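You operate a simulated robot arm through the tools that you are given. There is no shell and no other tool.

The job below is to be done with a simulated robot arm. You get a single attempt, and the scene is never put back.

## Task
Dip both bare shoes on the side table in the dip pot.
Fine: stand them back on the side table and shut the dip pot lid. Set down upright: shoe.

Only the result counts: the job must be done as asked and must still hold three seconds after the hand-in. Knocking over, shifting, dropping, spilling or breaking anything else fails it. Lids that push on must go on centred and level and be pressed home; caps that screw on are set level and turned clockwise until they are tight.

## Robot
A 7-joint arm with a two-finger parallel gripper, fixed in place. Base frame: the origin is on the floor under the middle of its stand, x ahead of it, y to its left, z up; the work surface is at about z = 0.85. Readings come in m, rad, newtons and seconds.
With the tool pointing down near the work surface it reaches from about 0.1 to 0.64 m from the base axis. Its first joint turns from -1.152 to 1.152 rad. Payload 1.57 kg.
The tool frame sits at the grasp point between the pads (the TCP): z along the fingers, y along the line on which they close. The tips reach 0.03 m beyond it. The gripper opens to 0.08 m. The fingers are 0.017 m wide and 0.012 m thick; the gripper's body (0.04 by 0.082 m) begins 0.08 m behind the TCP.
Orientation is that of the tool frame in the base frame, as a unit quaternion [w, x, y, z]. With the fingers straight down and closing along the base's y, the tool's x points along the base's -x, its y along +y and its z along -z.

## Interface
- The arm moves only by the tool play_rows. Its argument "motion" is a list of rows, each a list of 7 numbers: the shift along the base's x, y, z in units of 200 mm (1.0 is 200 mm), then the turn, a rotation vector about the base's x, y, z in units of 90 degrees (1.0 is 90 degrees), then the gripper command, from -1 (fully open) to 1 (shut), values between in proportion. In form: [[tx, ty, tz, rx, ry, rz, gripper], ...]. A call has 1 to 20 rows; each row is the pose to reach, as a shift and turn from the pose commanded when the call began. A call with a number of a shift or a turn outside -1 to 1 is refused whole. Rows are played at 5 a second. More than 0.05 m and 0.15 rad between two rows, or a gripper value outside its range, and nothing of the call is played. Where a pose cannot be reached the arm comes as near as it can. A force on the tool above 90 N (or 10 N above the force at the start of the call, whichever is more), or a blocked arm, ends the call early, and 0.2 s more pass. The fingers move at their own pace (about 0.072 m/s each) and stop on an object; they squeeze with about 34 N. The grip force told is the motor's: it shows also when the fingers shut on nothing. Time passes only in rows, and 0.2 s behind the last, so rows that repeat a pose let the fingers close. The reply holds the time, the measured pose of the TCP, the force on the tool along the base axes, the opening and the grip force, in the units named above and with some noise, with the torque about the TCP (base axes, N m) and any sound that the robot's microphone picked up.
- Cameras (640 x 400 px; columns grow to the right, rows downward): "scene" is fixed at [0.0282, 0.4153, 1.4273]; the picture's right is [-0.95, -0.32, 0.00], its down [-0.18, 0.52, -0.84] and it looks along [0.27, -0.79, -0.55] (base axes); focal length 357 px, centre (320, 200). "wrist" rides on the gripper at [0.072, -0.007, -0.122] in the tool frame; the picture's right is [0.09, 1.00, 0.00], its down [-0.84, 0.08, -0.54] and it looks along [-0.54, 0.05, 0.84] (tool axes); focal length 238 px, centre (320, 200).
- get_image(camera): a new picture of that camera. No time passes.
- locate(camera, pixels): there is no depth. For up to 12 entries [column, row, z] of the newest picture of that camera ("zoom" is the newest enlarged one), the place [x, y] in the base frame at which the ray of that pixel passes the height z, good to about 0.002 m. No time passes.
- zoom(camera, box): a new picture of the part [left, top, right, bottom] of that camera's present view, enlarged. No time passes.
- close_job(): hands the job in; it is judged then, once.

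Leave the gripper open and the arm clear of the work at the hand-in unless told otherwise.

The tools are called after ">>>" by a JSON object that holds its "fn" and its "kwargs". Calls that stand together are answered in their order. play_rows: Moves the arm, as the interface text tells. Its arguments: {"type":"object","properties":{"motion":{"type":"array","items":{"type":"array","items":{"type":"number"}}}},"required":["motion"]} The other tools are called the same way: get_image (camera) takes a picture; locate (camera, pixels) gives the place at which the rays of pixels pass given heights; zoom (camera, box) takes an enlarged picture of a part of a camera's view; close_job () hands the job in.

At the start:

```text
time_s: 0.0
ee_pos: [0.2983, -0.2081, 1.2085]
tcp_rot: [0.0, 0.0, 1.0, 0.0]
ft_force: [-0.7, -0.7, 0.1]
ft_torque: [-0.02, 0.01, -0.01]
grip_width: 0.0801
grasp_force: 0.0
```

scene: 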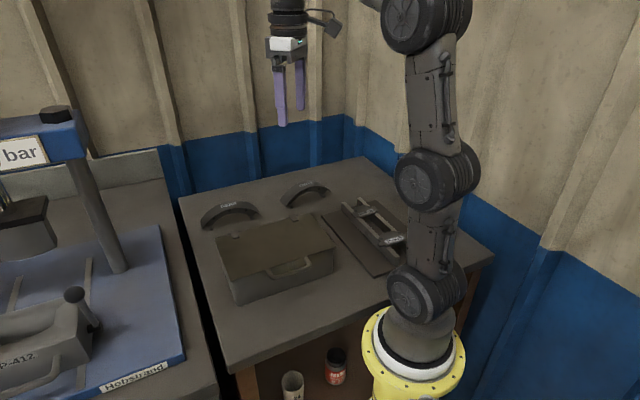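
wrist: 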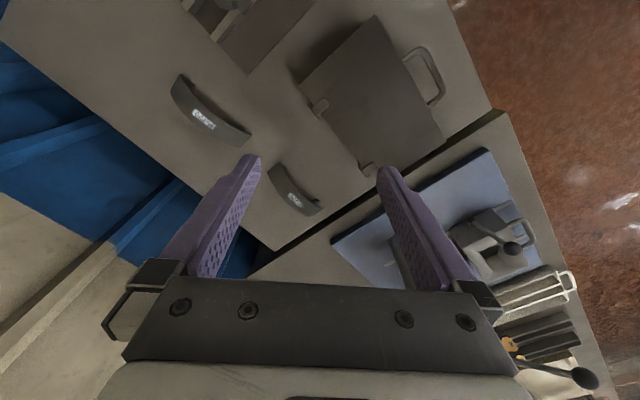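

I see two arc-shaped brake shoes on a table, a box with a handle and hinges, and other things. I'll take enlarged pictures to identify them all.

>>> {"fn": "zoom", "kwargs": {"camera": "scene", "box": [180, 150, 420, 300]}}

>>> {"fn": "zoom", "kwargs": {"camera": "scene", "box": [0, 100, 220, 400]}}

>>> {"fn": "zoom", "kwargs": {"camera": "wrist", "box": [150, 0, 500, 220]}}

>>> {"fn": "zoom", "kwargs": {"camera": "scene", "box": [220, 300, 420, 400]}}

```text
2.67 times, centred on (300, 225) of scene
```

zoom: 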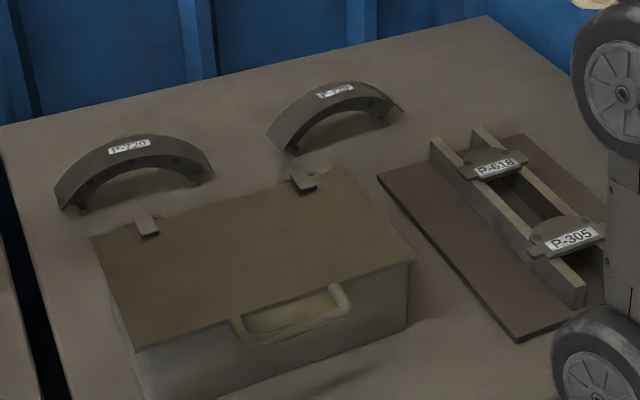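

```text
1.33 times, centred on (110, 250) of scene
```

zoom: 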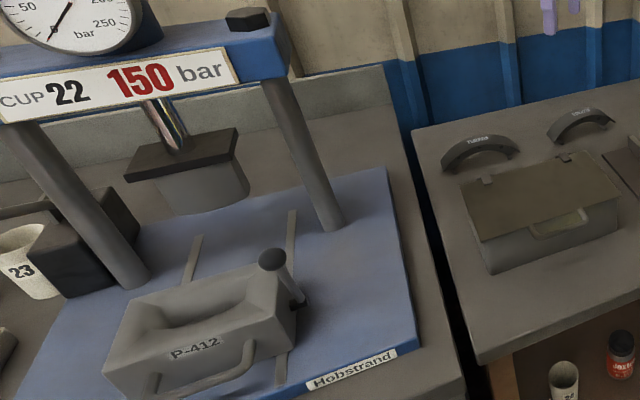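

```text
1.82 times, centred on (325, 110) of wrist
```

zoom: 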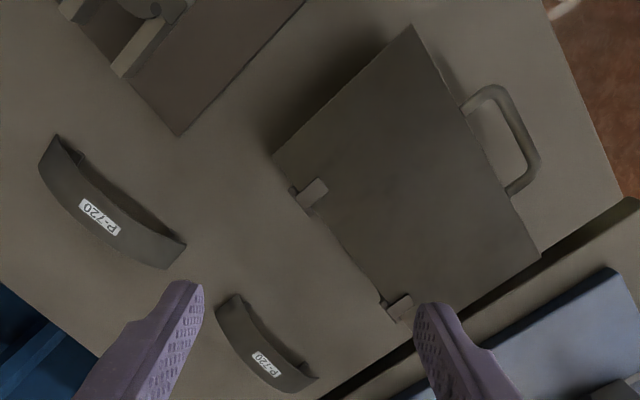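

```text
3.20 times, centred on (320, 350) of scene
```

zoom: 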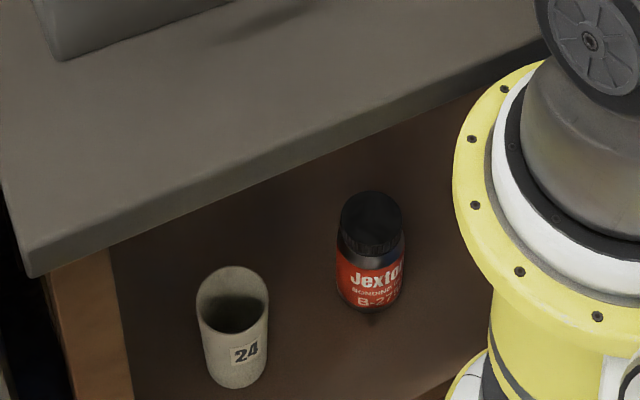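

The box with hinges at its far edge and a handle at its front looks like the dip pot; the P-720 arcs are the shoes. I'll locate the corners of the lid, shoe ends and table points in both cameras at several heights.

>>> {"fn": "get_image", "kwargs": {"camera": "wrist"}}

>>> {"fn": "get_image", "kwargs": {"camera": "scene"}}

>>> {"fn": "locate", "kwargs": {"camera": "scene", "pixels": [[215, 239, 0.85], [215, 239, 0.95], [231, 281, 0.85], [231, 281, 0.95], [336, 248, 0.85], [336, 248, 0.95], [304, 215, 0.85], [304, 215, 0.95], [237, 306, 0.85], [237, 306, 0.95], [180, 197, 0.85], [363, 157, 0.85]]}}

>>> {"fn": "locate", "kwargs": {"camera": "wrist", "pixels": [[374, 14, 0.85], [374, 14, 0.95], [445, 142, 0.85], [445, 142, 0.95], [299, 85, 0.85], [299, 85, 0.95], [365, 176, 0.85], [365, 176, 0.95], [275, 250, 0.85], [275, 250, 0.95], [490, 108, 0.85], [490, 108, 0.95]]}}

```text
taken
```

wrist: 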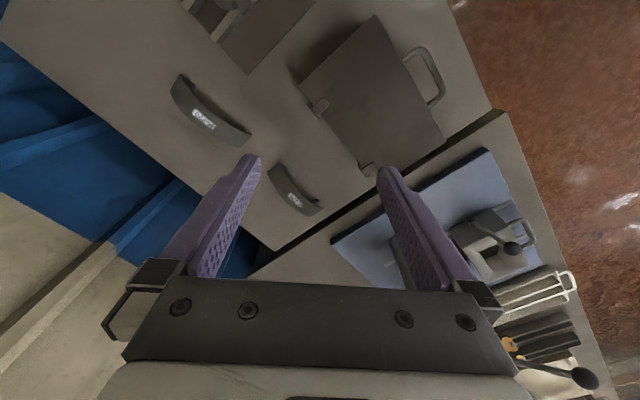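

```text
taken
```

scene: 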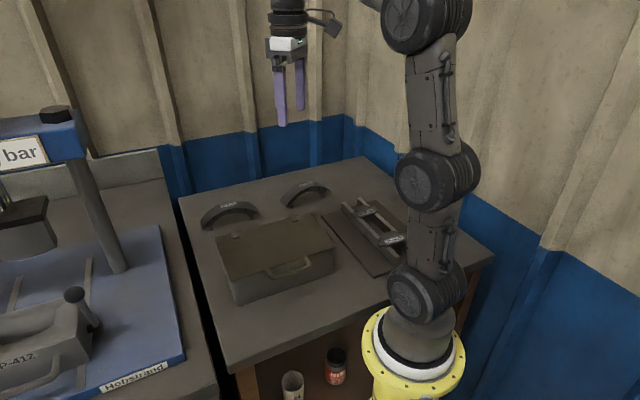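

```text
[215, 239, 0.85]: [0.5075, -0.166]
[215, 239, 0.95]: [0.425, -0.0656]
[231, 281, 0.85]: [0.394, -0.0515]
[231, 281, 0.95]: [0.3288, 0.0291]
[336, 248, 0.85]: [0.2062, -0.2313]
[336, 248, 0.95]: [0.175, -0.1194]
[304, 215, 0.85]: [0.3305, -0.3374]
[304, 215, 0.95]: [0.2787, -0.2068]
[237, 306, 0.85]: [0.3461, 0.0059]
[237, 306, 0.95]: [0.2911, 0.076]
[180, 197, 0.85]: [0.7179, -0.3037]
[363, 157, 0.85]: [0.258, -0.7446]
```

```text
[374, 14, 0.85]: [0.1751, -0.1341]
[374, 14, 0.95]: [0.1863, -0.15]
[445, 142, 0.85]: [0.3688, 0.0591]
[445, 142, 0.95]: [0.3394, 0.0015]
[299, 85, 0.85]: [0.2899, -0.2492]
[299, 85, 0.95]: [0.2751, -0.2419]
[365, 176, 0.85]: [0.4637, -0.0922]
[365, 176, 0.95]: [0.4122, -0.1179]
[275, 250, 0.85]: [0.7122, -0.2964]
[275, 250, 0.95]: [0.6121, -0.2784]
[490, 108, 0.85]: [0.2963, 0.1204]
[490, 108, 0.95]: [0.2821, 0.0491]
```

The table plane agrees at z≈0.85 and the lid top at z≈0.93, with the pot turned 45°. I'll zoom in on the pot's handle and the two shoes in both cameras.

>>> {"fn": "zoom", "kwargs": {"camera": "scene", "box": [210, 210, 350, 310]}}

>>> {"fn": "zoom", "kwargs": {"camera": "scene", "box": [195, 170, 339, 240]}}

>>> {"fn": "zoom", "kwargs": {"camera": "wrist", "box": [290, 0, 460, 190]}}

>>> {"fn": "zoom", "kwargs": {"camera": "wrist", "box": [150, 60, 350, 230]}}

```text
4.00 times, centred on (280, 260) of scene
```

zoom: 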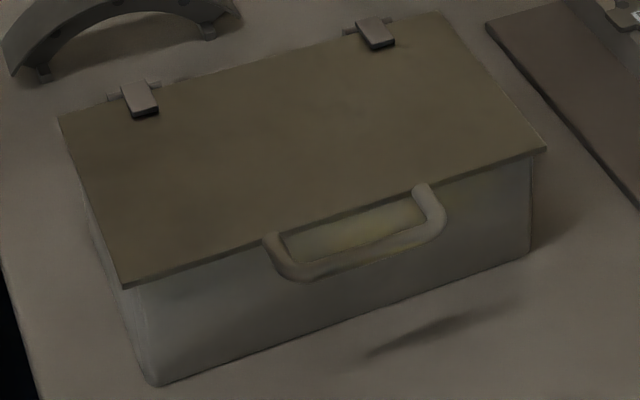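

```text
4.44 times, centred on (267, 205) of scene
```

zoom: 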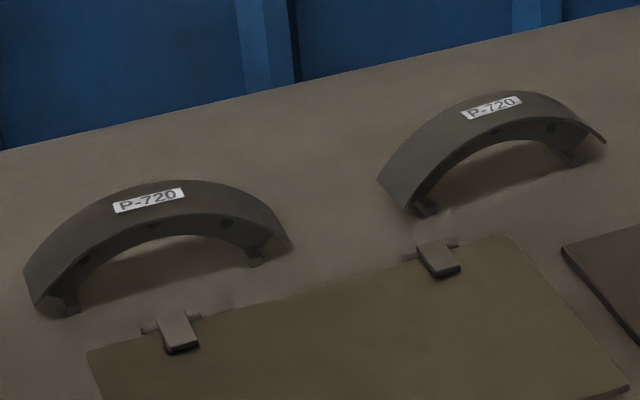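

```text
2.11 times, centred on (375, 95) of wrist
```

zoom: 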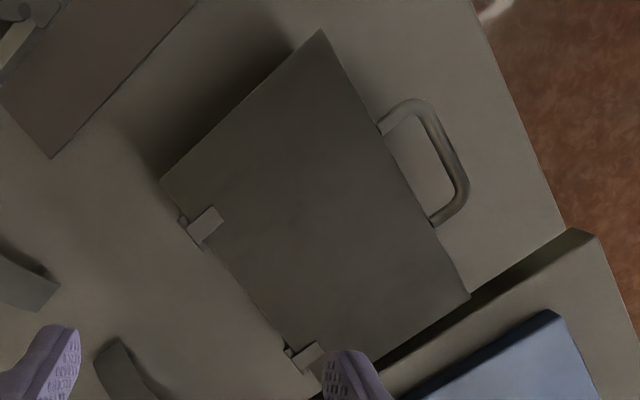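

```text
2.35 times, centred on (250, 145) of wrist
```

zoom: 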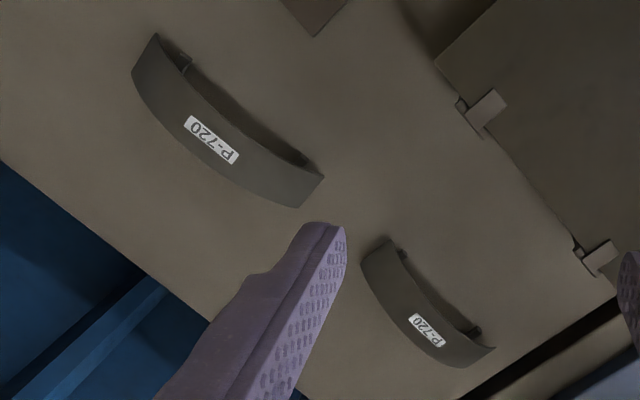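

The pot's handle is a D-shaped bail on the lid's front edge, and the shoes are arches standing on their ends. I'll zoom on the shoes again to locate their ends and tops.

>>> {"fn": "zoom", "kwargs": {"camera": "scene", "box": [195, 160, 339, 250]}}

>>> {"fn": "locate", "kwargs": {"camera": "wrist", "pixels": [[272, 164, 0.85], [321, 210, 0.85], [272, 164, 0.9], [321, 210, 0.9], [180, 75, 0.85], [180, 75, 0.9], [242, 144, 0.85], [242, 144, 0.9], [205, 118, 0.85], [205, 118, 0.9], [295, 200, 0.85], [295, 200, 0.9]]}}

```text
4.44 times, centred on (267, 205) of scene
```

zoom: 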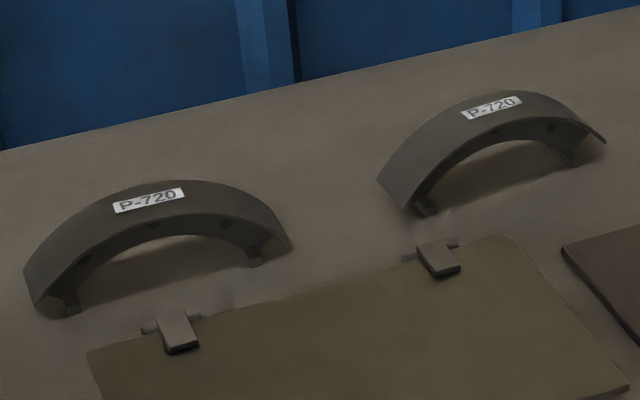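

```text
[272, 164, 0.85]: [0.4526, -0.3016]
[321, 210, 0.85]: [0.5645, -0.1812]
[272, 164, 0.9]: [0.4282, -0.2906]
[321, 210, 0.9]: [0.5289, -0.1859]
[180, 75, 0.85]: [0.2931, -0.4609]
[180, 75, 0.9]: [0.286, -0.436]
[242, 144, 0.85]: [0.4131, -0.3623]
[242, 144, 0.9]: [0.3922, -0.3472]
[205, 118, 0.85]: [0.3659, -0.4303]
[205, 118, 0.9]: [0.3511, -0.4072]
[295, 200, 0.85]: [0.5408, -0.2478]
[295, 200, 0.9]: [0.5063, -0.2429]
```

>>> {"fn": "locate", "kwargs": {"camera": "zoom", "pixels": [[35, 305, 0.855], [25, 270, 0.855], [290, 243, 0.855], [72, 312, 0.85], [256, 264, 0.85], [165, 212, 0.85], [165, 212, 0.9], [148, 199, 0.85], [148, 199, 0.9], [160, 181, 0.85], [160, 181, 0.9], [265, 205, 0.85]]}}

>>> {"fn": "locate", "kwargs": {"camera": "zoom", "pixels": [[405, 208, 0.855], [378, 180, 0.855], [606, 142, 0.855], [425, 213, 0.85], [574, 163, 0.85], [495, 125, 0.85], [495, 125, 0.9], [491, 108, 0.85], [491, 108, 0.9], [480, 92, 0.85], [480, 92, 0.9], [570, 122, 0.85]]}}

```text
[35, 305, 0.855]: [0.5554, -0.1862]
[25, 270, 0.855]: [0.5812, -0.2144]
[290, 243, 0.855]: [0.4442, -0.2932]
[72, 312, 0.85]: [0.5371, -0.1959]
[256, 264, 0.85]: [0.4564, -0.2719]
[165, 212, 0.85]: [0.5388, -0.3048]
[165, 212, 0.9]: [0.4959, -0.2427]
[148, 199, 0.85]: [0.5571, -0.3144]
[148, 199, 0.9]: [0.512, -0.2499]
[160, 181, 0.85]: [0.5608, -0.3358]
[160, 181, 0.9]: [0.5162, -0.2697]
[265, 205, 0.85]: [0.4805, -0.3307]
```

```text
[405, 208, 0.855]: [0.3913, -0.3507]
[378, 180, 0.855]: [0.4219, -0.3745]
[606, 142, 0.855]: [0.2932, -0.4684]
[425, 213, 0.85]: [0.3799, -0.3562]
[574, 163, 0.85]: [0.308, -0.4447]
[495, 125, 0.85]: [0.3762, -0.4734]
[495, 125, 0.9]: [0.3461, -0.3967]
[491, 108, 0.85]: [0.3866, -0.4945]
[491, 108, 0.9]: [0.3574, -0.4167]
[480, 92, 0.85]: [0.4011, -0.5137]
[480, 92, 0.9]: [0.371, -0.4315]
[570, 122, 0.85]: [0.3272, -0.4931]
```

Both shoes measure about 0.155 long, 0.037 wide and 0.055 high, tops near z≈0.906. Now I'll locate the handle bar in both cameras so I can find its height and position.

>>> {"fn": "locate", "kwargs": {"camera": "wrist", "pixels": [[402.6, 61.6, 0.925], [427.3, 105.2, 0.925], [425, 47.4, 0.925], [446, 87.7, 0.925], [438, 69, 0.925], [438, 69, 0.9], [438, 69, 0.94], [427, 75, 0.925]]}}

>>> {"fn": "zoom", "kwargs": {"camera": "scene", "box": [250, 240, 330, 290]}}

>>> {"fn": "zoom", "kwargs": {"camera": "wrist", "box": [380, 20, 476, 80]}}

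```text
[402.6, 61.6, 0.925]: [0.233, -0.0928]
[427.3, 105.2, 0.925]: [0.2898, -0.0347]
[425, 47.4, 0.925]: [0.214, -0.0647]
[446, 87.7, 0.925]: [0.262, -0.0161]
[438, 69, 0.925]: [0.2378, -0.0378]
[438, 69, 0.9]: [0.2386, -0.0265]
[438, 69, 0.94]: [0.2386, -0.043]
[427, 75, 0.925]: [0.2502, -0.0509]
```

```text
8.00 times, centred on (290, 265) of scene
```

zoom: 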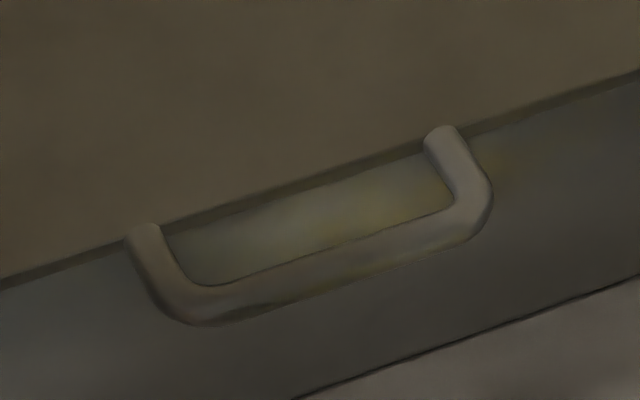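

```text
6.67 times, centred on (428, 50) of wrist
```

zoom: 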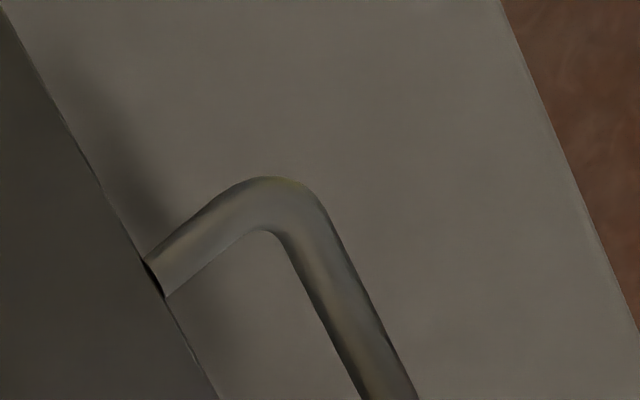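

>>> {"fn": "locate", "kwargs": {"camera": "scene", "pixels": [[291, 273.5, 0.925], [291, 273.5, 0.91], [291, 273.5, 0.94], [267, 268.8, 0.925], [308, 257.5, 0.925]]}}

>>> {"fn": "locate", "kwargs": {"camera": "wrist", "pixels": [[437, 70, 0.91], [437, 70, 0.925], [437, 70, 0.94]]}}

```text
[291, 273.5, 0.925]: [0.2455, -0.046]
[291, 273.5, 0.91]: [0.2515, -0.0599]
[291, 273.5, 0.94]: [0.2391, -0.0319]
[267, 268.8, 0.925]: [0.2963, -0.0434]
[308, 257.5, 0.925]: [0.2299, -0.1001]
```

```text
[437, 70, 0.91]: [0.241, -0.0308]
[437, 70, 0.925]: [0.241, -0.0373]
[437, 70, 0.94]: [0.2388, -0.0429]
```

The handle bar centre is about (0.239, -0.042, 0.930), the lid's front edge is 0.034 behind it, and the hinge line about 0.172 behind it, all at 45°. First I'll turn the tool 45° high in free air, so the fingers close across the bar, then test how far the tool can tilt for the lid swing.

>>> {"fn": "play_rows", "kwargs": {"motion": [[0.07, 0.02, 0, 0, 0, 0.083, -1], [0.14, 0.04, 0, 0, 0, 0.167, -1], [0.21, 0.06, 0, 0, 0, 0.25, -1], [0.28, 0.08, 0, 0, 0, 0.333, -1], [0.35, 0.1, 0, 0, 0, 0.417, -1], [0.41, 0.11, 0, 0, 0, 0.5, -1]]}}

```text
time_s: 1.4
ee_pos: [0.38, -0.1867, 1.2082]
tcp_rot: [-0.001, -0.383, 0.924, 0.0]
ft_force: [-0.1, 0.0, -0.2]
ft_torque: [0.02, -0.03, 0.03]
grip_width: 0.0801
grasp_force: 0.1
```

The tool is now turned 45° with its closing line across the handle direction. Next I tilt about the (0.707, 0.707, 0) axis in free air to see how far the arm can follow the lid.

>>> {"fn": "play_rows", "kwargs": {"motion": [[0, 0, 0, 0.064, 0.064, 0, -1], [0, 0, 0, 0.127, 0.127, 0, -1], [0, 0, 0, 0.191, 0.191, 0, -1], [0, 0, 0, 0.255, 0.255, 0, -1], [0, 0, 0, 0.318, 0.318, 0, -1], [0, 0, 0, 0.382, 0.382, 0, -1], [0, 0, 0, 0.445, 0.445, 0, -1], [0, 0, 0, 0.509, 0.509, 0, -1], [0, 0, 0, 0.573, 0.573, 0, -1]]}}

```text
time_s: 3.4
ee_pos: [0.2867, -0.0666, 1.0304]
tcp_rot: [-0.228, -0.308, 0.743, 0.549]
ft_force: [0.4, 0.5, 0.4]
ft_torque: [0.01, 0.01, -0.02]
grip_width: 0.0801
grasp_force: 0.1
out of reach, approached as far as the arm can: row 2, 3, 4, 5, 6, 7, 8, 9
```

The arm cannot hold that position beyond a small tilt, although it does reach steep tilts nearer the base and lower. I'll turn back to vertical and read where the arm ends up.

>>> {"fn": "play_rows", "kwargs": {"motion": [[0, 0, 0, -0.064, -0.064, 0, -1], [0, 0, 0, -0.127, -0.127, 0, -1], [0, 0, 0, -0.191, -0.191, 0, -1], [0, 0, 0, -0.255, -0.255, 0, -1], [0, 0, 0, -0.318, -0.318, 0, -1], [0, 0, 0, -0.382, -0.382, 0, -1], [0, 0, 0, -0.445, -0.445, 0, -1], [0, 0, 0, -0.509, -0.509, 0, -1], [0, 0, 0, -0.573, -0.573, 0, -1]]}}

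```text
time_s: 5.4
ee_pos: [0.2796, -0.0674, 1.0231]
tcp_rot: [0.002, -0.382, 0.924, -0.001]
ft_force: [0.1, 0.4, 0.4]
ft_torque: [0.01, 0.05, 0.01]
grip_width: 0.08
grasp_force: 0.0
```

The tool is vertical again at (0.280, -0.067, 1.023), just above the front of the lid. I'll take pictures from here.

>>> {"fn": "get_image", "kwargs": {"camera": "wrist"}}

>>> {"fn": "get_image", "kwargs": {"camera": "scene"}}

```text
taken
```

wrist: 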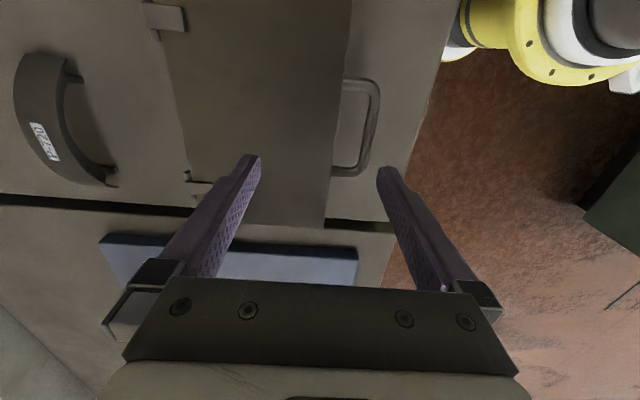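

```text
taken
```

scene: 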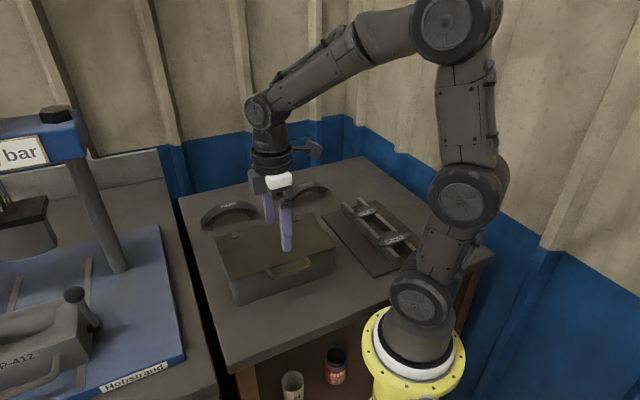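

>>> {"fn": "zoom", "kwargs": {"camera": "wrist", "box": [300, 60, 420, 190]}}

>>> {"fn": "zoom", "kwargs": {"camera": "wrist", "box": [130, 0, 230, 62]}}

>>> {"fn": "zoom", "kwargs": {"camera": "wrist", "box": [150, 150, 246, 210]}}

```text
3.08 times, centred on (360, 125) of wrist
```

zoom: 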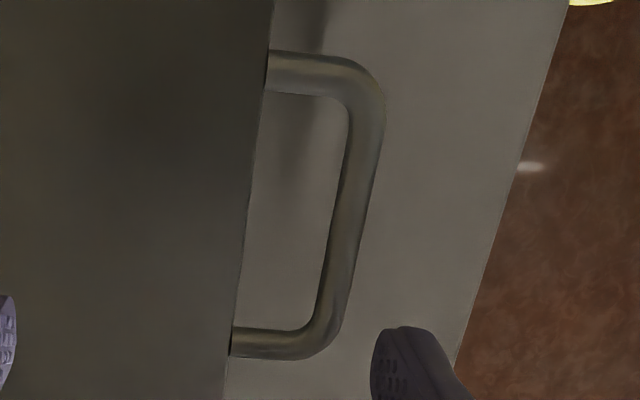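

```text
6.40 times, centred on (180, 31) of wrist
```

zoom: 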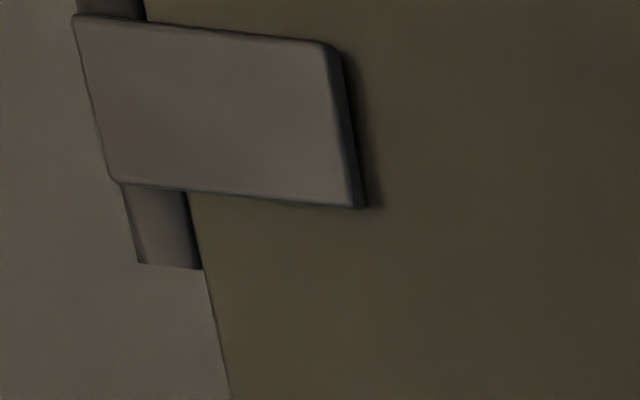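

```text
6.67 times, centred on (198, 180) of wrist
```

zoom: 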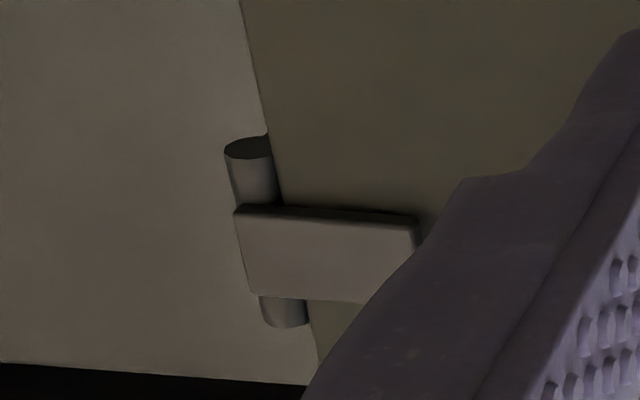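

>>> {"fn": "locate", "kwargs": {"camera": "wrist", "pixels": [[369.6, 128.2, 0.93], [369.6, 128.2, 0.92], [155.8, 35.7, 0.93], [187.8, 174.8, 0.93], [192.7, 196.8, 0.93], [335.8, 129, 0.93], [346, 61, 0.93], [330, 177, 0.93], [374, 82, 0.93], [361, 174, 0.93]]}}

```text
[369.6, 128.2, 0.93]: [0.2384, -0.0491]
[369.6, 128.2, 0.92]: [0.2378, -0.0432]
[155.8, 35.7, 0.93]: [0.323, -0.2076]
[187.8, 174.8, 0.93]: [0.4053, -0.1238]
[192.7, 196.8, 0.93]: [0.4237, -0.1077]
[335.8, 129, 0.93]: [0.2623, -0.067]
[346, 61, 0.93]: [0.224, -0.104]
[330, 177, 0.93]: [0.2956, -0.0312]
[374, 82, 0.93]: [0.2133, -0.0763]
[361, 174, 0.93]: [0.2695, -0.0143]
```

The hinge axis lies at perpendicular coordinate p≈-0.375 (p=(-x+y)/√2), the bar at p≈-0.2005, z≈0.930, so swing radius ≈0.1745. I'll move over the bar with the fingers set to a 25 mm opening so one finger fits in the D gap.

>>> {"fn": "play_rows", "kwargs": {"motion": [[-0.1, 0.06, 0, 0, 0, 0, 0.375], [-0.196, 0.121, 0, 0, 0, 0, 0.375], [-0.196, 0.121, -0.1, 0, 0, 0, 0.375], [-0.196, 0.121, -0.1, 0, 0, 0, 0.375]]}}

>>> {"fn": "get_image", "kwargs": {"camera": "wrist"}}

>>> {"fn": "get_image", "kwargs": {"camera": "scene"}}

```text
time_s: 6.4
ee_pos: [0.2396, -0.0431, 1.0027]
tcp_rot: [0.001, -0.383, 0.924, 0.0]
ft_force: [0.0, -0.7, 0.2]
ft_torque: [-0.02, -0.01, 0.01]
grip_width: 0.0251
grasp_force: 0.2
```

```text
taken
```

wrist: 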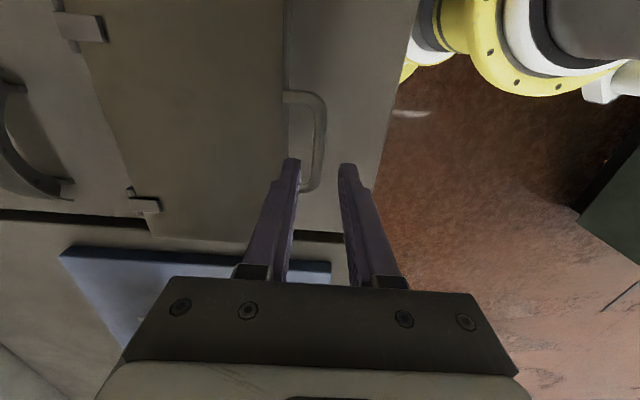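

```text
taken
```

scene: 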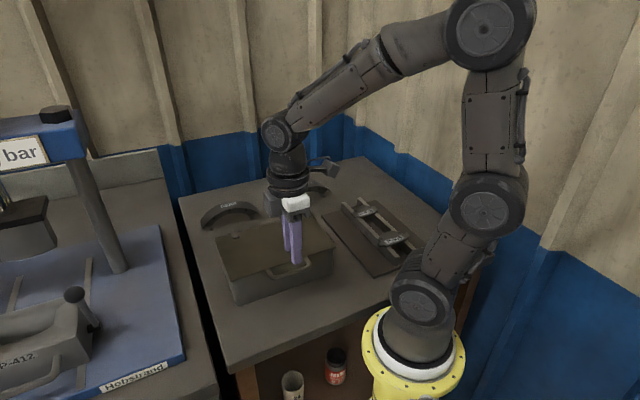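

>>> {"fn": "zoom", "kwargs": {"camera": "wrist", "box": [260, 80, 388, 200]}}

>>> {"fn": "locate", "kwargs": {"camera": "wrist", "pixels": [[319, 138, 0.93], [284, 97, 0.93], [303, 190, 0.93], [290, 138, 0.93], [291, 160, 0.973], [347, 165, 0.973]]}}

```text
3.33 times, centred on (324, 140) of wrist
```

zoom: 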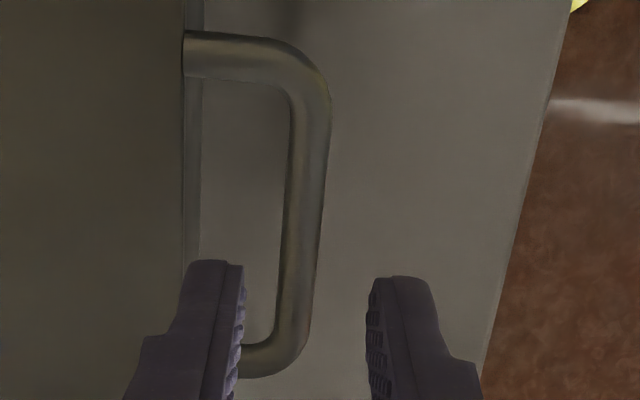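

```text
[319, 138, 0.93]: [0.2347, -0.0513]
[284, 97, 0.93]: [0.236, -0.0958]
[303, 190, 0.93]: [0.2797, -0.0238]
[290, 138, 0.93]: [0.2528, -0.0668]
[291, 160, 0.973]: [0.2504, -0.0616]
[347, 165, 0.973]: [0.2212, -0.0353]
```

The fingers straddle the bar line (mid p≈-0.201, bar p≈-0.202). I'll lower straight down until the bar is about 12 mm beyond the TCP, watching the force.

>>> {"fn": "play_rows", "kwargs": {"motion": [[0, 0, -0.08, 0, 0, 0, 0.375], [0, 0, -0.16, 0, 0, 0, 0.375], [0, 0, -0.24, 0, 0, 0, 0.375], [0, 0, -0.3, 0, 0, 0, 0.375], [0, 0, -0.3, 0, 0, 0, 0.375]]}}

>>> {"fn": "get_image", "kwargs": {"camera": "wrist"}}

>>> {"fn": "zoom", "kwargs": {"camera": "scene", "box": [240, 190, 352, 290]}}

```text
time_s: 7.6
ee_pos: [0.2387, -0.0455, 0.9427]
tcp_rot: [-0.001, -0.383, 0.924, 0.0]
ft_force: [0.2, 0.1, -0.2]
ft_torque: [0.02, 0.03, 0.03]
grip_width: 0.025
grasp_force: 0.0
```

```text
taken
```

wrist: 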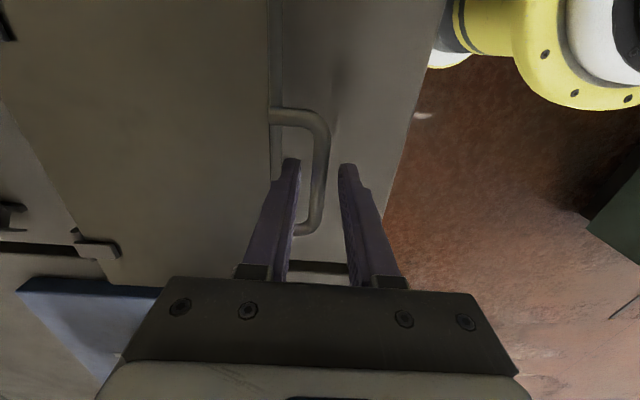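

```text
4.00 times, centred on (296, 240) of scene
```

zoom: 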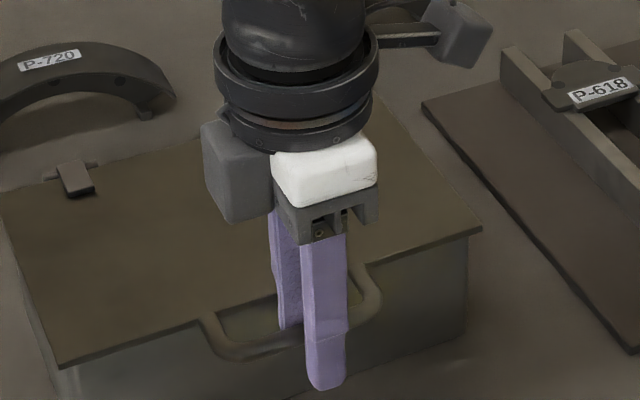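

The inner finger is in the D gap and the outer finger in front of the bar, no contact force. I'll close the fingers on the bar.

>>> {"fn": "play_rows", "kwargs": {"motion": [[0, 0, 0, 0, 0, 0, 0.6], [0, 0, 0, 0, 0, 0, 0.8], [0, 0, 0, 0, 0, 0, 1], [0, 0, 0, 0, 0, 0, 1]]}}

>>> {"fn": "zoom", "kwargs": {"camera": "scene", "box": [200, 190, 360, 290]}}

```text
time_s: 8.6
ee_pos: [0.2397, -0.044, 0.9436]
tcp_rot: [0.001, -0.383, 0.924, -0.001]
ft_force: [3.7, -7.1, -1.5]
ft_torque: [-0.16, 0.01, 0.0]
grip_width: 0.0096
grasp_force: 28.0
```

```text
4.00 times, centred on (280, 240) of scene
```

zoom: 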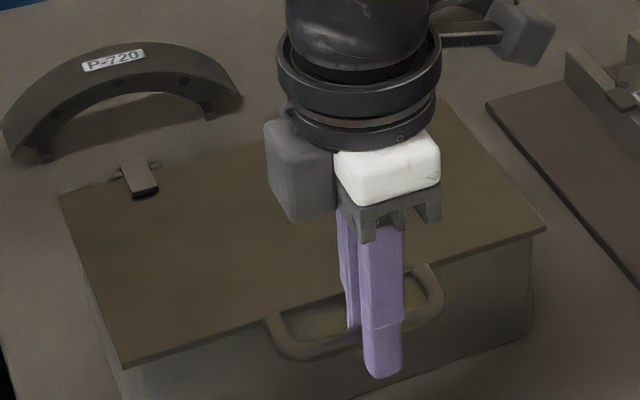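

The bar is held (width 9.6 mm); a side force of about 7.6 N along -f shows the bar is roughly 1 mm behind my centre. I'll lift the first 10° along the arc with a small correction, then read the forces.

>>> {"fn": "play_rows", "kwargs": {"motion": [[0.004, -0.004, 0.0, 0, 0, 0, 1], [0.0053, -0.0053, 0.0505, 0, 0, 0, 1], [0.0085, -0.0085, 0.1008, 0, 0, 0, 1], [0.0134, -0.0134, 0.1507, 0, 0, 0, 1]]}}

>>> {"fn": "zoom", "kwargs": {"camera": "scene", "box": [200, 190, 360, 290]}}

```text
time_s: 9.6
ee_pos: [0.2417, -0.0459, 0.9722]
tcp_rot: [0.0, -0.382, 0.924, 0.001]
ft_force: [0.5, -2.4, -3.4]
ft_torque: [-0.07, 0.17, -0.01]
grip_width: 0.0099
grasp_force: 27.5
```

```text
4.00 times, centred on (280, 240) of scene
```

zoom: 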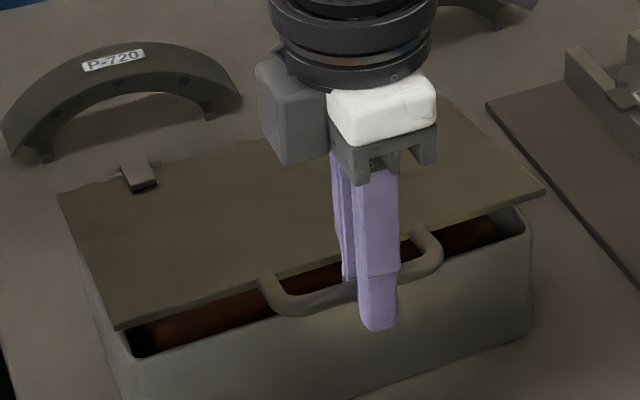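

The lid is lifting cleanly (reddish liquid visible inside), forces are small. I'll continue along the arc from 10° to 40°.

>>> {"fn": "play_rows", "kwargs": {"motion": [[0.0116, -0.0116, 0.0739, 0, 0, 0, 1], [0.0277, -0.0277, 0.1461, 0, 0, 0, 1], [0.0482, -0.0482, 0.216, 0, 0, 0, 1], [0.0729, -0.0729, 0.2832, 0, 0, 0, 1], [0.1016, -0.1016, 0.347, 0, 0, 0, 1], [0.1342, -0.1342, 0.407, 0, 0, 0, 1]]}}

>>> {"fn": "zoom", "kwargs": {"camera": "scene", "box": [200, 170, 360, 300]}}

```text
time_s: 11.0
ee_pos: [0.2689, -0.0733, 1.0551]
tcp_rot: [0.0, -0.382, 0.924, -0.001]
ft_force: [-8.4, 4.0, 4.4]
ft_torque: [0.13, 0.07, -0.04]
grip_width: 0.0095
grasp_force: 27.4
```

```text
3.08 times, centred on (280, 235) of scene
```

zoom: 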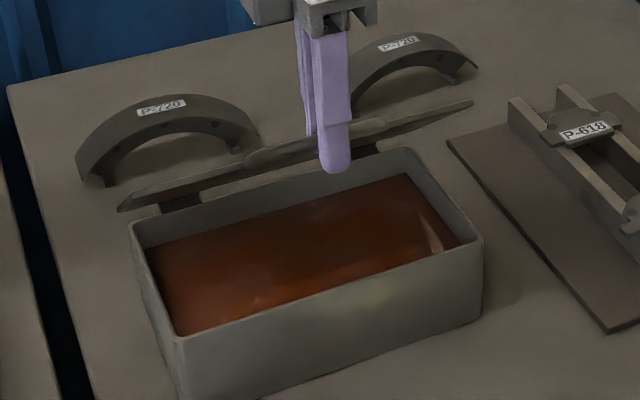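

Forces show the bar wants about 1.3 mm further outward, so I refit the arc (virtual hinge 3 mm higher). I continue from about 39° to 60°.

>>> {"fn": "play_rows", "kwargs": {"motion": [[-0.0035, 0.0035, 0.006, 0, 0, 0, 1], [0.0375, -0.0375, 0.07, 0, 0, 0, 1], [0.0771, -0.0771, 0.121, 0, 0, 0, 1], [0.1195, -0.1195, 0.167, 0, 0, 0, 1], [0.1648, -0.1648, 0.208, 0, 0, 0, 1]]}}

>>> {"fn": "zoom", "kwargs": {"camera": "scene", "box": [200, 130, 360, 290]}}

```text
time_s: 12.2
ee_pos: [0.3006, -0.1052, 1.0952]
tcp_rot: [-0.001, -0.383, 0.924, 0.001]
ft_force: [2.1, -4.3, -9.9]
ft_torque: [-0.39, 0.39, 0.04]
grip_width: 0.0096
grasp_force: 28.7
```

```text
2.50 times, centred on (280, 210) of scene
```

zoom: 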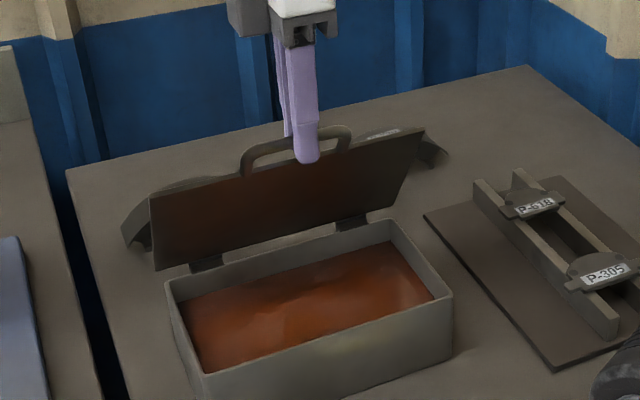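

A radial force of about 11 N inward now; I trim the arc by about 1.3 mm and continue to 80°.

>>> {"fn": "play_rows", "kwargs": {"motion": [[0, 0, -0.0065, 0, 0, 0, 1], [0.047, -0.047, 0.028, 0, 0, 0, 1], [0.0965, -0.0965, 0.057, 0, 0, 0, 1], [0.1474, -0.1474, 0.08, 0, 0, 0, 1], [0.1998, -0.1998, 0.0965, 0, 0, 0, 1]]}}

>>> {"fn": "zoom", "kwargs": {"camera": "scene", "box": [200, 130, 360, 290]}}

```text
time_s: 13.4
ee_pos: [0.341, -0.1458, 1.1163]
tcp_rot: [0.0, -0.383, 0.924, 0.0]
ft_force: [-3.2, -2.0, 0.2]
ft_torque: [0.12, 0.01, 0.01]
grip_width: 0.0098
grasp_force: 27.9
```

```text
2.50 times, centred on (280, 210) of scene
```

zoom: 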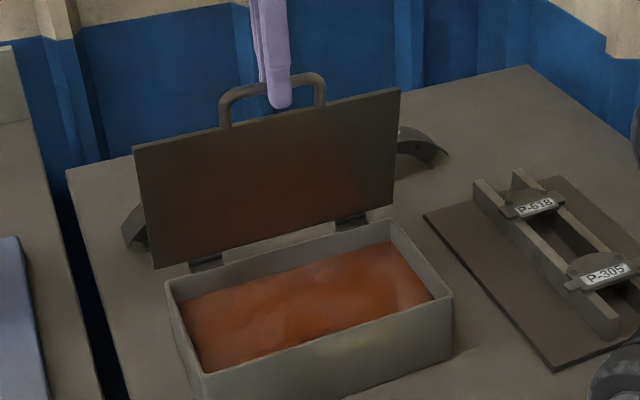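

Nearly vertical with small forces. I'll go on to 93° and then creep, since the lid stop's angle is unknown.

>>> {"fn": "play_rows", "kwargs": {"motion": [[0.0534, -0.0534, 0.0095, 0, 0, 0, 1], [0.1068, -0.1068, 0.013, 0, 0, 0, 1], [0.139, -0.139, 0.0115, 0, 0, 0, 1]]}}

```text
time_s: 14.2
ee_pos: [0.3691, -0.1751, 1.1184]
tcp_rot: [0.0, -0.382, 0.924, 0.0]
ft_force: [-2.7, -3.0, -1.2]
ft_torque: [-0.21, 0.28, 0.0]
grip_width: 0.0097
grasp_force: 28.1
```

>>> {"fn": "play_rows", "kwargs": {"motion": [[0.0133, -0.0133, -0.001, 0, 0, 0, 1], [0.0265, -0.0265, -0.0025, 0, 0, 0, 1], [0.04, -0.04, -0.0045, 0, 0, 0, 1]]}}

```text
time_s: 15.0
ee_pos: [0.3776, -0.1822, 1.1171]
tcp_rot: [0.0, -0.383, 0.924, 0.0]
ft_force: [-0.2, -0.8, 0.8]
ft_torque: [-0.13, 0.21, -0.01]
grip_width: 0.01
grasp_force: 27.8
```

No stop yet at 97° and forces near zero; I creep on.

>>> {"fn": "play_rows", "kwargs": {"motion": [[0.012, -0.012, -0.002, 0, 0, 0, 1], [0.024, -0.024, -0.0045, 0, 0, 0, 1], [0.0345, -0.0345, -0.007, 0, 0, 0, 1], [0.0449, -0.0449, -0.01, 0, 0, 0, 1]]}}

```text
time_s: 16.0
ee_pos: [0.3847, -0.1904, 1.1154]
tcp_rot: [0.0, -0.383, 0.924, 0.0]
ft_force: [1.3, 2.8, -1.3]
ft_torque: [-0.08, 0.18, -0.01]
grip_width: 0.0097
grasp_force: 27.9
```

>>> {"fn": "play_rows", "kwargs": {"motion": [[0.0106, -0.0106, -0.003, 0, 0, 0, 1], [0.0212, -0.0212, -0.0065, 0, 0, 0, 1], [0.0316, -0.0316, -0.01, 0, 0, 0, 1], [0.0421, -0.0421, -0.0135, 0, 0, 0, 1]]}}

>>> {"fn": "zoom", "kwargs": {"camera": "scene", "box": [200, 130, 360, 290]}}

```text
time_s: 17.0
ee_pos: [0.3932, -0.1974, 1.1142]
tcp_rot: [-0.001, -0.383, 0.924, 0.004]
ft_force: [-15.3, 24.7, 11.2]
ft_torque: [0.77, -0.01, -0.05]
grip_width: 0.0095
grasp_force: 28.0
```

```text
2.50 times, centred on (280, 210) of scene
```

zoom: 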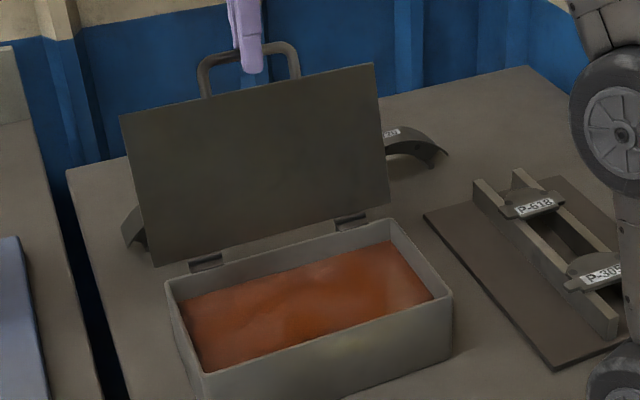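

The stop was met at about 103–104° (28 N against the tool). I back off 5 mm to relieve it before releasing.

>>> {"fn": "play_rows", "kwargs": {"motion": [[-0.008, 0.008, 0.002, 0, 0, 0, 1], [-0.0155, 0.0155, 0.005, 0, 0, 0, 1]]}}

```text
time_s: 17.6
ee_pos: [0.3917, -0.1964, 1.1144]
tcp_rot: [0.001, -0.383, 0.924, -0.001]
ft_force: [-2.6, 9.9, 7.5]
ft_torque: [0.68, -0.43, 0.02]
grip_width: 0.0099
grasp_force: 27.6
```

>>> {"fn": "play_rows", "kwargs": {"motion": [[-0.005, 0.005, 0.003, 0, 0, 0, 1], [-0.009, 0.009, 0.005, 0, 0, 0, 1]]}}

```text
time_s: 18.2
ee_pos: [0.3916, -0.1955, 1.1136]
tcp_rot: [0.0, -0.383, 0.924, -0.001]
ft_force: [6.9, 3.2, 2.8]
ft_torque: [0.02, -0.21, -0.04]
grip_width: 0.0099
grasp_force: 27.9
```

Forces are near zero with the lid at about 102°, just short of its stop. I open the fingers and rise straight up.

>>> {"fn": "play_rows", "kwargs": {"motion": [[0, 0, 0, 0, 0, 0, 0.6], [0, 0, 0, 0, 0, 0, 0.2], [0, 0, 0, 0, 0, 0, 0], [0, 0, 0.1, 0, 0, 0, 0], [0, 0, 0.3, 0, 0, 0, 0]]}}

>>> {"fn": "get_image", "kwargs": {"camera": "scene"}}

>>> {"fn": "get_image", "kwargs": {"camera": "wrist"}}

```text
time_s: 19.4
ee_pos: [0.3899, -0.1952, 1.1734]
tcp_rot: [0.0, -0.383, 0.924, 0.0]
ft_force: [-0.5, -0.5, 0.7]
ft_torque: [0.01, 0.02, -0.03]
grip_width: 0.0401
grasp_force: 0.2
```

```text
taken
```

scene: 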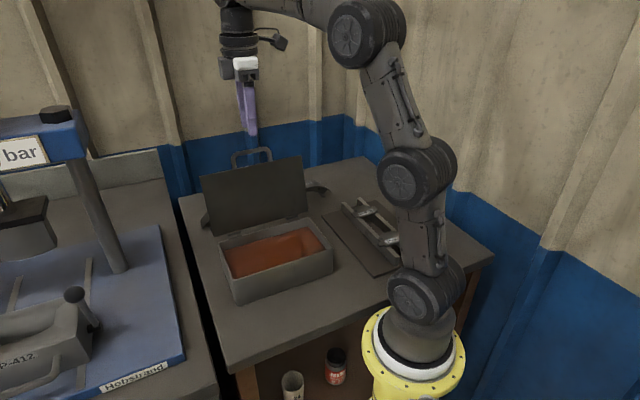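

```text
taken
```

wrist: 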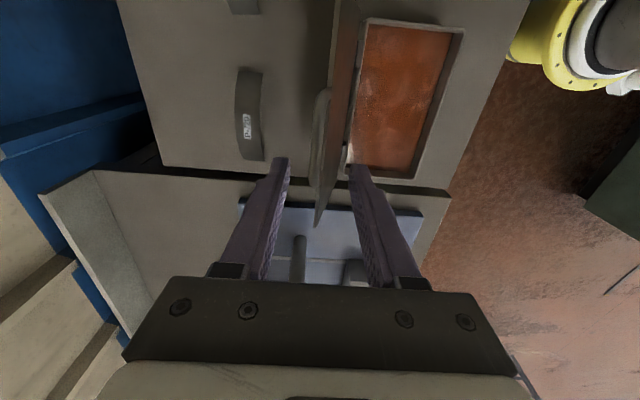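

The lid stands open on its stop, and the pot looks unmoved. I move high over the left shoe (about (0.508, -0.247)) with the gripper opening, then look down with the wrist camera.

>>> {"fn": "play_rows", "kwargs": {"motion": [[0, 0, 0.1, 0, 0, 0, -0.5], [0.15, -0.065, 0.1, 0, 0, 0, -1], [0.3, -0.13, 0.1, 0, 0, 0, -1], [0.45, -0.195, 0.1, 0, 0, 0, -1], [0.585, -0.255, 0.1, 0, 0, 0, -1], [0.585, -0.255, -0.1, 0, 0, 0, -1]]}}

>>> {"fn": "get_image", "kwargs": {"camera": "wrist"}}

>>> {"fn": "get_image", "kwargs": {"camera": "scene"}}

```text
time_s: 20.8
ee_pos: [0.5043, -0.2439, 1.1518]
tcp_rot: [0.001, -0.383, 0.924, 0.001]
ft_force: [-0.4, 0.0, 0.2]
ft_torque: [0.01, 0.02, -0.01]
grip_width: 0.0802
grasp_force: 0.1
out of reach, approached as far as the arm can: row 4, 5, 6
```

```text
taken
```

wrist: 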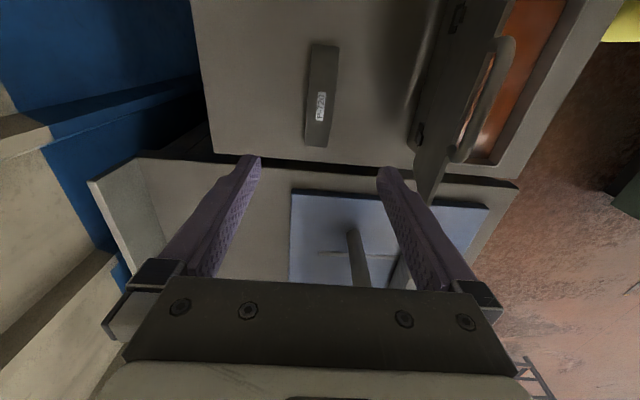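

```text
taken
```

scene: 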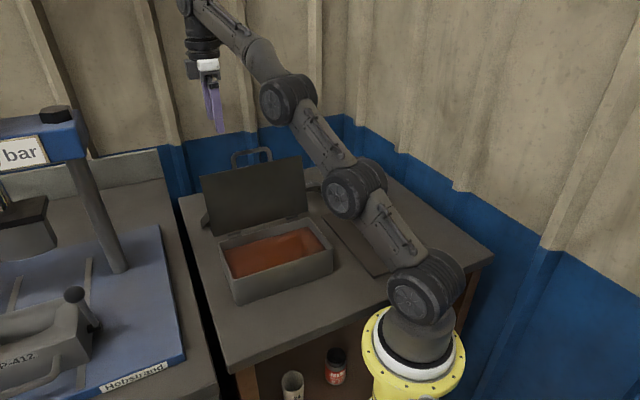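

The arm is near full stretch here but reached (0.504, -0.244, 1.152). I'll zoom on the left shoe to locate it precisely.

>>> {"fn": "zoom", "kwargs": {"camera": "wrist", "box": [270, 30, 398, 160]}}

```text
3.08 times, centred on (334, 95) of wrist
```

zoom: 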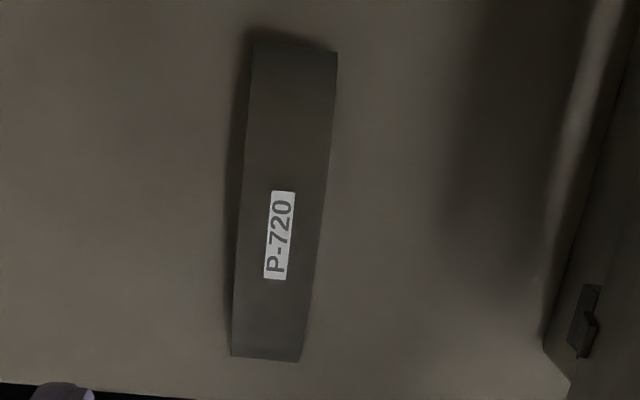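

>>> {"fn": "locate", "kwargs": {"camera": "zoom", "pixels": [[252, 45, 0.857], [338, 52, 0.857], [232, 357, 0.857], [300, 361, 0.857], [279, 235, 0.906], [239, 210, 0.906], [324, 210, 0.906]]}}

```text
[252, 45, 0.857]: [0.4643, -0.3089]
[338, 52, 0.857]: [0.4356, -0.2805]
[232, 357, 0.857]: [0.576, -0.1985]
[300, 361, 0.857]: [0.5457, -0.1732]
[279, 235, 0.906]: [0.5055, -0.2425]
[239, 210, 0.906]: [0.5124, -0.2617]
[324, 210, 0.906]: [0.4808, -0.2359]
```

Shoe A is centred at (0.5054, -0.2403), direction 44.4°, width 0.040. I'll descend part way and check the arm against the open lid.

>>> {"fn": "play_rows", "kwargs": {"motion": [[0.005, 0.018, -0.15, 0, 0, 0, -1], [0.005, 0.018, -0.3, 0, 0, 0, -1], [0.005, 0.018, -0.45, 0, 0, 0, -1], [0.005, 0.018, -0.5, 0, 0, 0, -1]]}}

>>> {"fn": "get_image", "kwargs": {"camera": "scene"}}

>>> {"fn": "get_image", "kwargs": {"camera": "wrist"}}

```text
time_s: 21.8
ee_pos: [0.5046, -0.2402, 1.0503]
tcp_rot: [0.0, -0.383, 0.924, 0.001]
ft_force: [-0.5, -0.2, -0.8]
ft_torque: [0.02, 0.0, -0.05]
grip_width: 0.0799
grasp_force: 0.2
```

```text
taken
```

scene: 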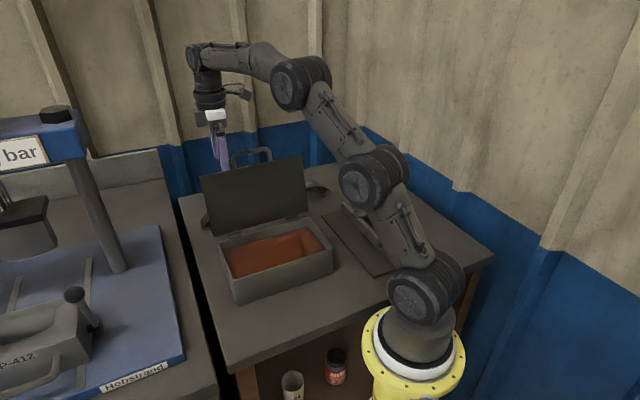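

```text
taken
```

wrist: 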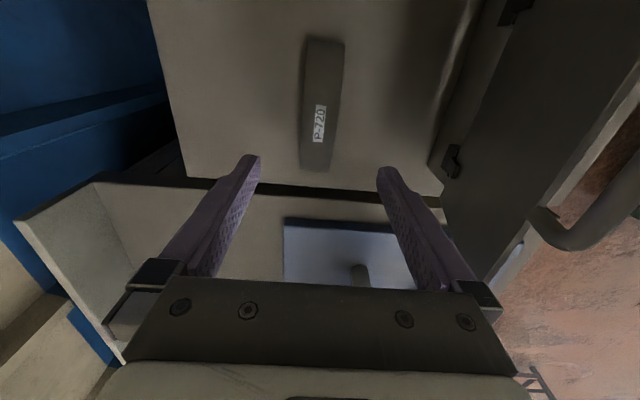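

I'll estimate where the forearm and elbow are in space relative to the lid's handle before going lower.

>>> {"fn": "locate", "kwargs": {"camera": "scene", "pixels": [[300, 85, 1.2], [300, 85, 1.3], [300, 85, 1.35], [372, 180, 1.1], [372, 180, 1.2], [372, 180, 1.3], [195, 58, 1.25], [195, 58, 1.3], [195, 58, 1.35], [245, 75, 1.25], [245, 75, 1.3], [250, 155, 1.1]]}}

```text
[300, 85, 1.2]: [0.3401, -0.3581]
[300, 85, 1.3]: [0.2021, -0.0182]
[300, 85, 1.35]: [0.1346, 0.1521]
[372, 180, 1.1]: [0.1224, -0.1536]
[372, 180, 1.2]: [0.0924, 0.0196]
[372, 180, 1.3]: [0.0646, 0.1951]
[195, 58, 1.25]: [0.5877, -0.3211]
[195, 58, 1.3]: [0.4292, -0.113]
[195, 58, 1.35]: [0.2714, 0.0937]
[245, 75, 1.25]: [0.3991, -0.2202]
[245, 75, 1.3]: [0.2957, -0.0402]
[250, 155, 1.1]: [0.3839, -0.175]
```

The forearm is now about 1.26 high over the handle (handle top ≈1.105). I'll step down 5 cm and look again.

>>> {"fn": "play_rows", "kwargs": {"motion": [[0, 0, -0.1, 0, 0, 0, -1], [0, 0, -0.2, 0, 0, 0, -1], [0, 0, -0.25, 0, 0, 0, -1]]}}

>>> {"fn": "get_image", "kwargs": {"camera": "scene"}}

```text
time_s: 22.6
ee_pos: [0.5049, -0.2405, 1.001]
tcp_rot: [0.0, -0.383, 0.924, 0.0]
ft_force: [-0.5, 0.2, -0.3]
ft_torque: [0.01, 0.0, 0.0]
grip_width: 0.08
grasp_force: 0.0
```

```text
taken
```

scene: 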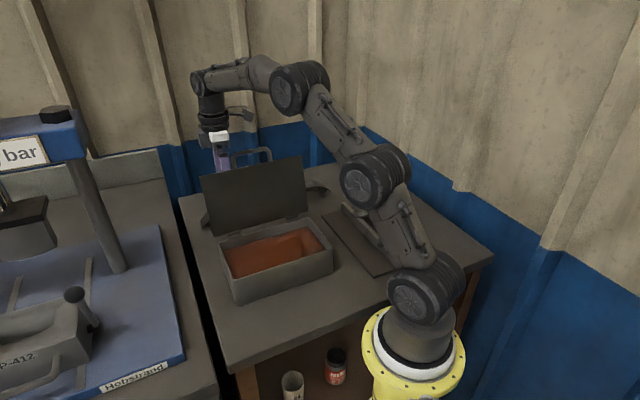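

>>> {"fn": "play_rows", "kwargs": {"motion": [[0, 0, -0.1, 0, 0, 0, -1], [0, 0, -0.2, 0, 0, 0, -1], [0, 0, -0.25, 0, 0, 0, -1]]}}

>>> {"fn": "zoom", "kwargs": {"camera": "scene", "box": [180, 60, 340, 200]}}

>>> {"fn": "get_image", "kwargs": {"camera": "wrist"}}

```text
time_s: 23.4
ee_pos: [0.5038, -0.2399, 0.9514]
tcp_rot: [0.0, -0.383, 0.924, 0.001]
ft_force: [-0.8, -0.1, 0.6]
ft_torque: [0.01, -0.02, -0.03]
grip_width: 0.08
grasp_force: 0.0
```

```text
2.86 times, centred on (260, 130) of scene
```

zoom: 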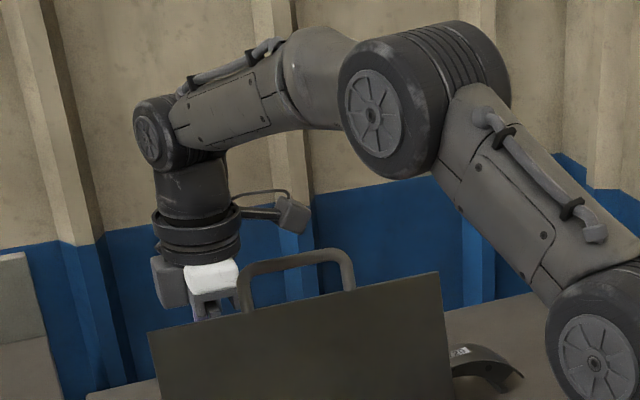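

```text
taken
```

wrist: 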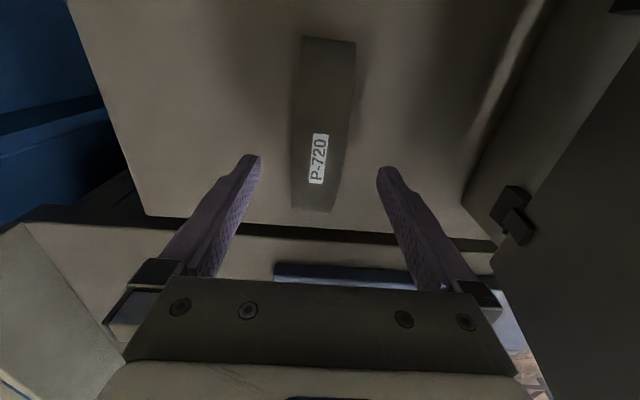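

Clearance between forearm and handle is still ample, and the shoe lies between the fingertips. I'll check the shoe's edges at this closer range.

>>> {"fn": "locate", "kwargs": {"camera": "wrist", "pixels": [[302, 38, 0.857], [355, 42, 0.857], [291, 208, 0.857], [332, 213, 0.857], [318, 158, 0.906], [293, 140, 0.906], [350, 140, 0.906]]}}

>>> {"fn": "zoom", "kwargs": {"camera": "wrist", "box": [230, 20, 420, 220]}}

```text
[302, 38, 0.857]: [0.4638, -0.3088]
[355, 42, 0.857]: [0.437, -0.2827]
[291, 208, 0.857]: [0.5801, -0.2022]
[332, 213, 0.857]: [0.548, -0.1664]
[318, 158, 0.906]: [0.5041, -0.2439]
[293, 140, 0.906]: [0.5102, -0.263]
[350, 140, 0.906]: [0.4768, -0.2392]
```

```text
2.00 times, centred on (325, 120) of wrist
```

zoom: 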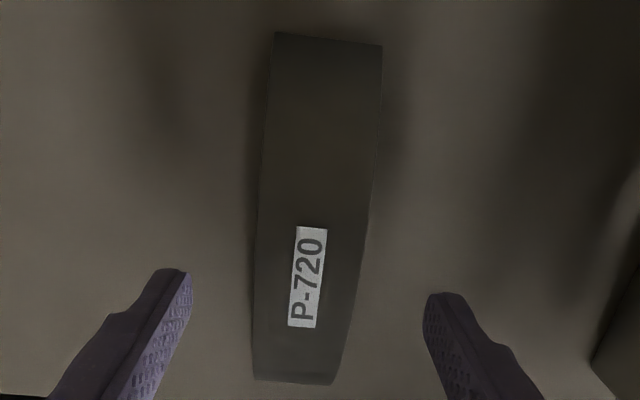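

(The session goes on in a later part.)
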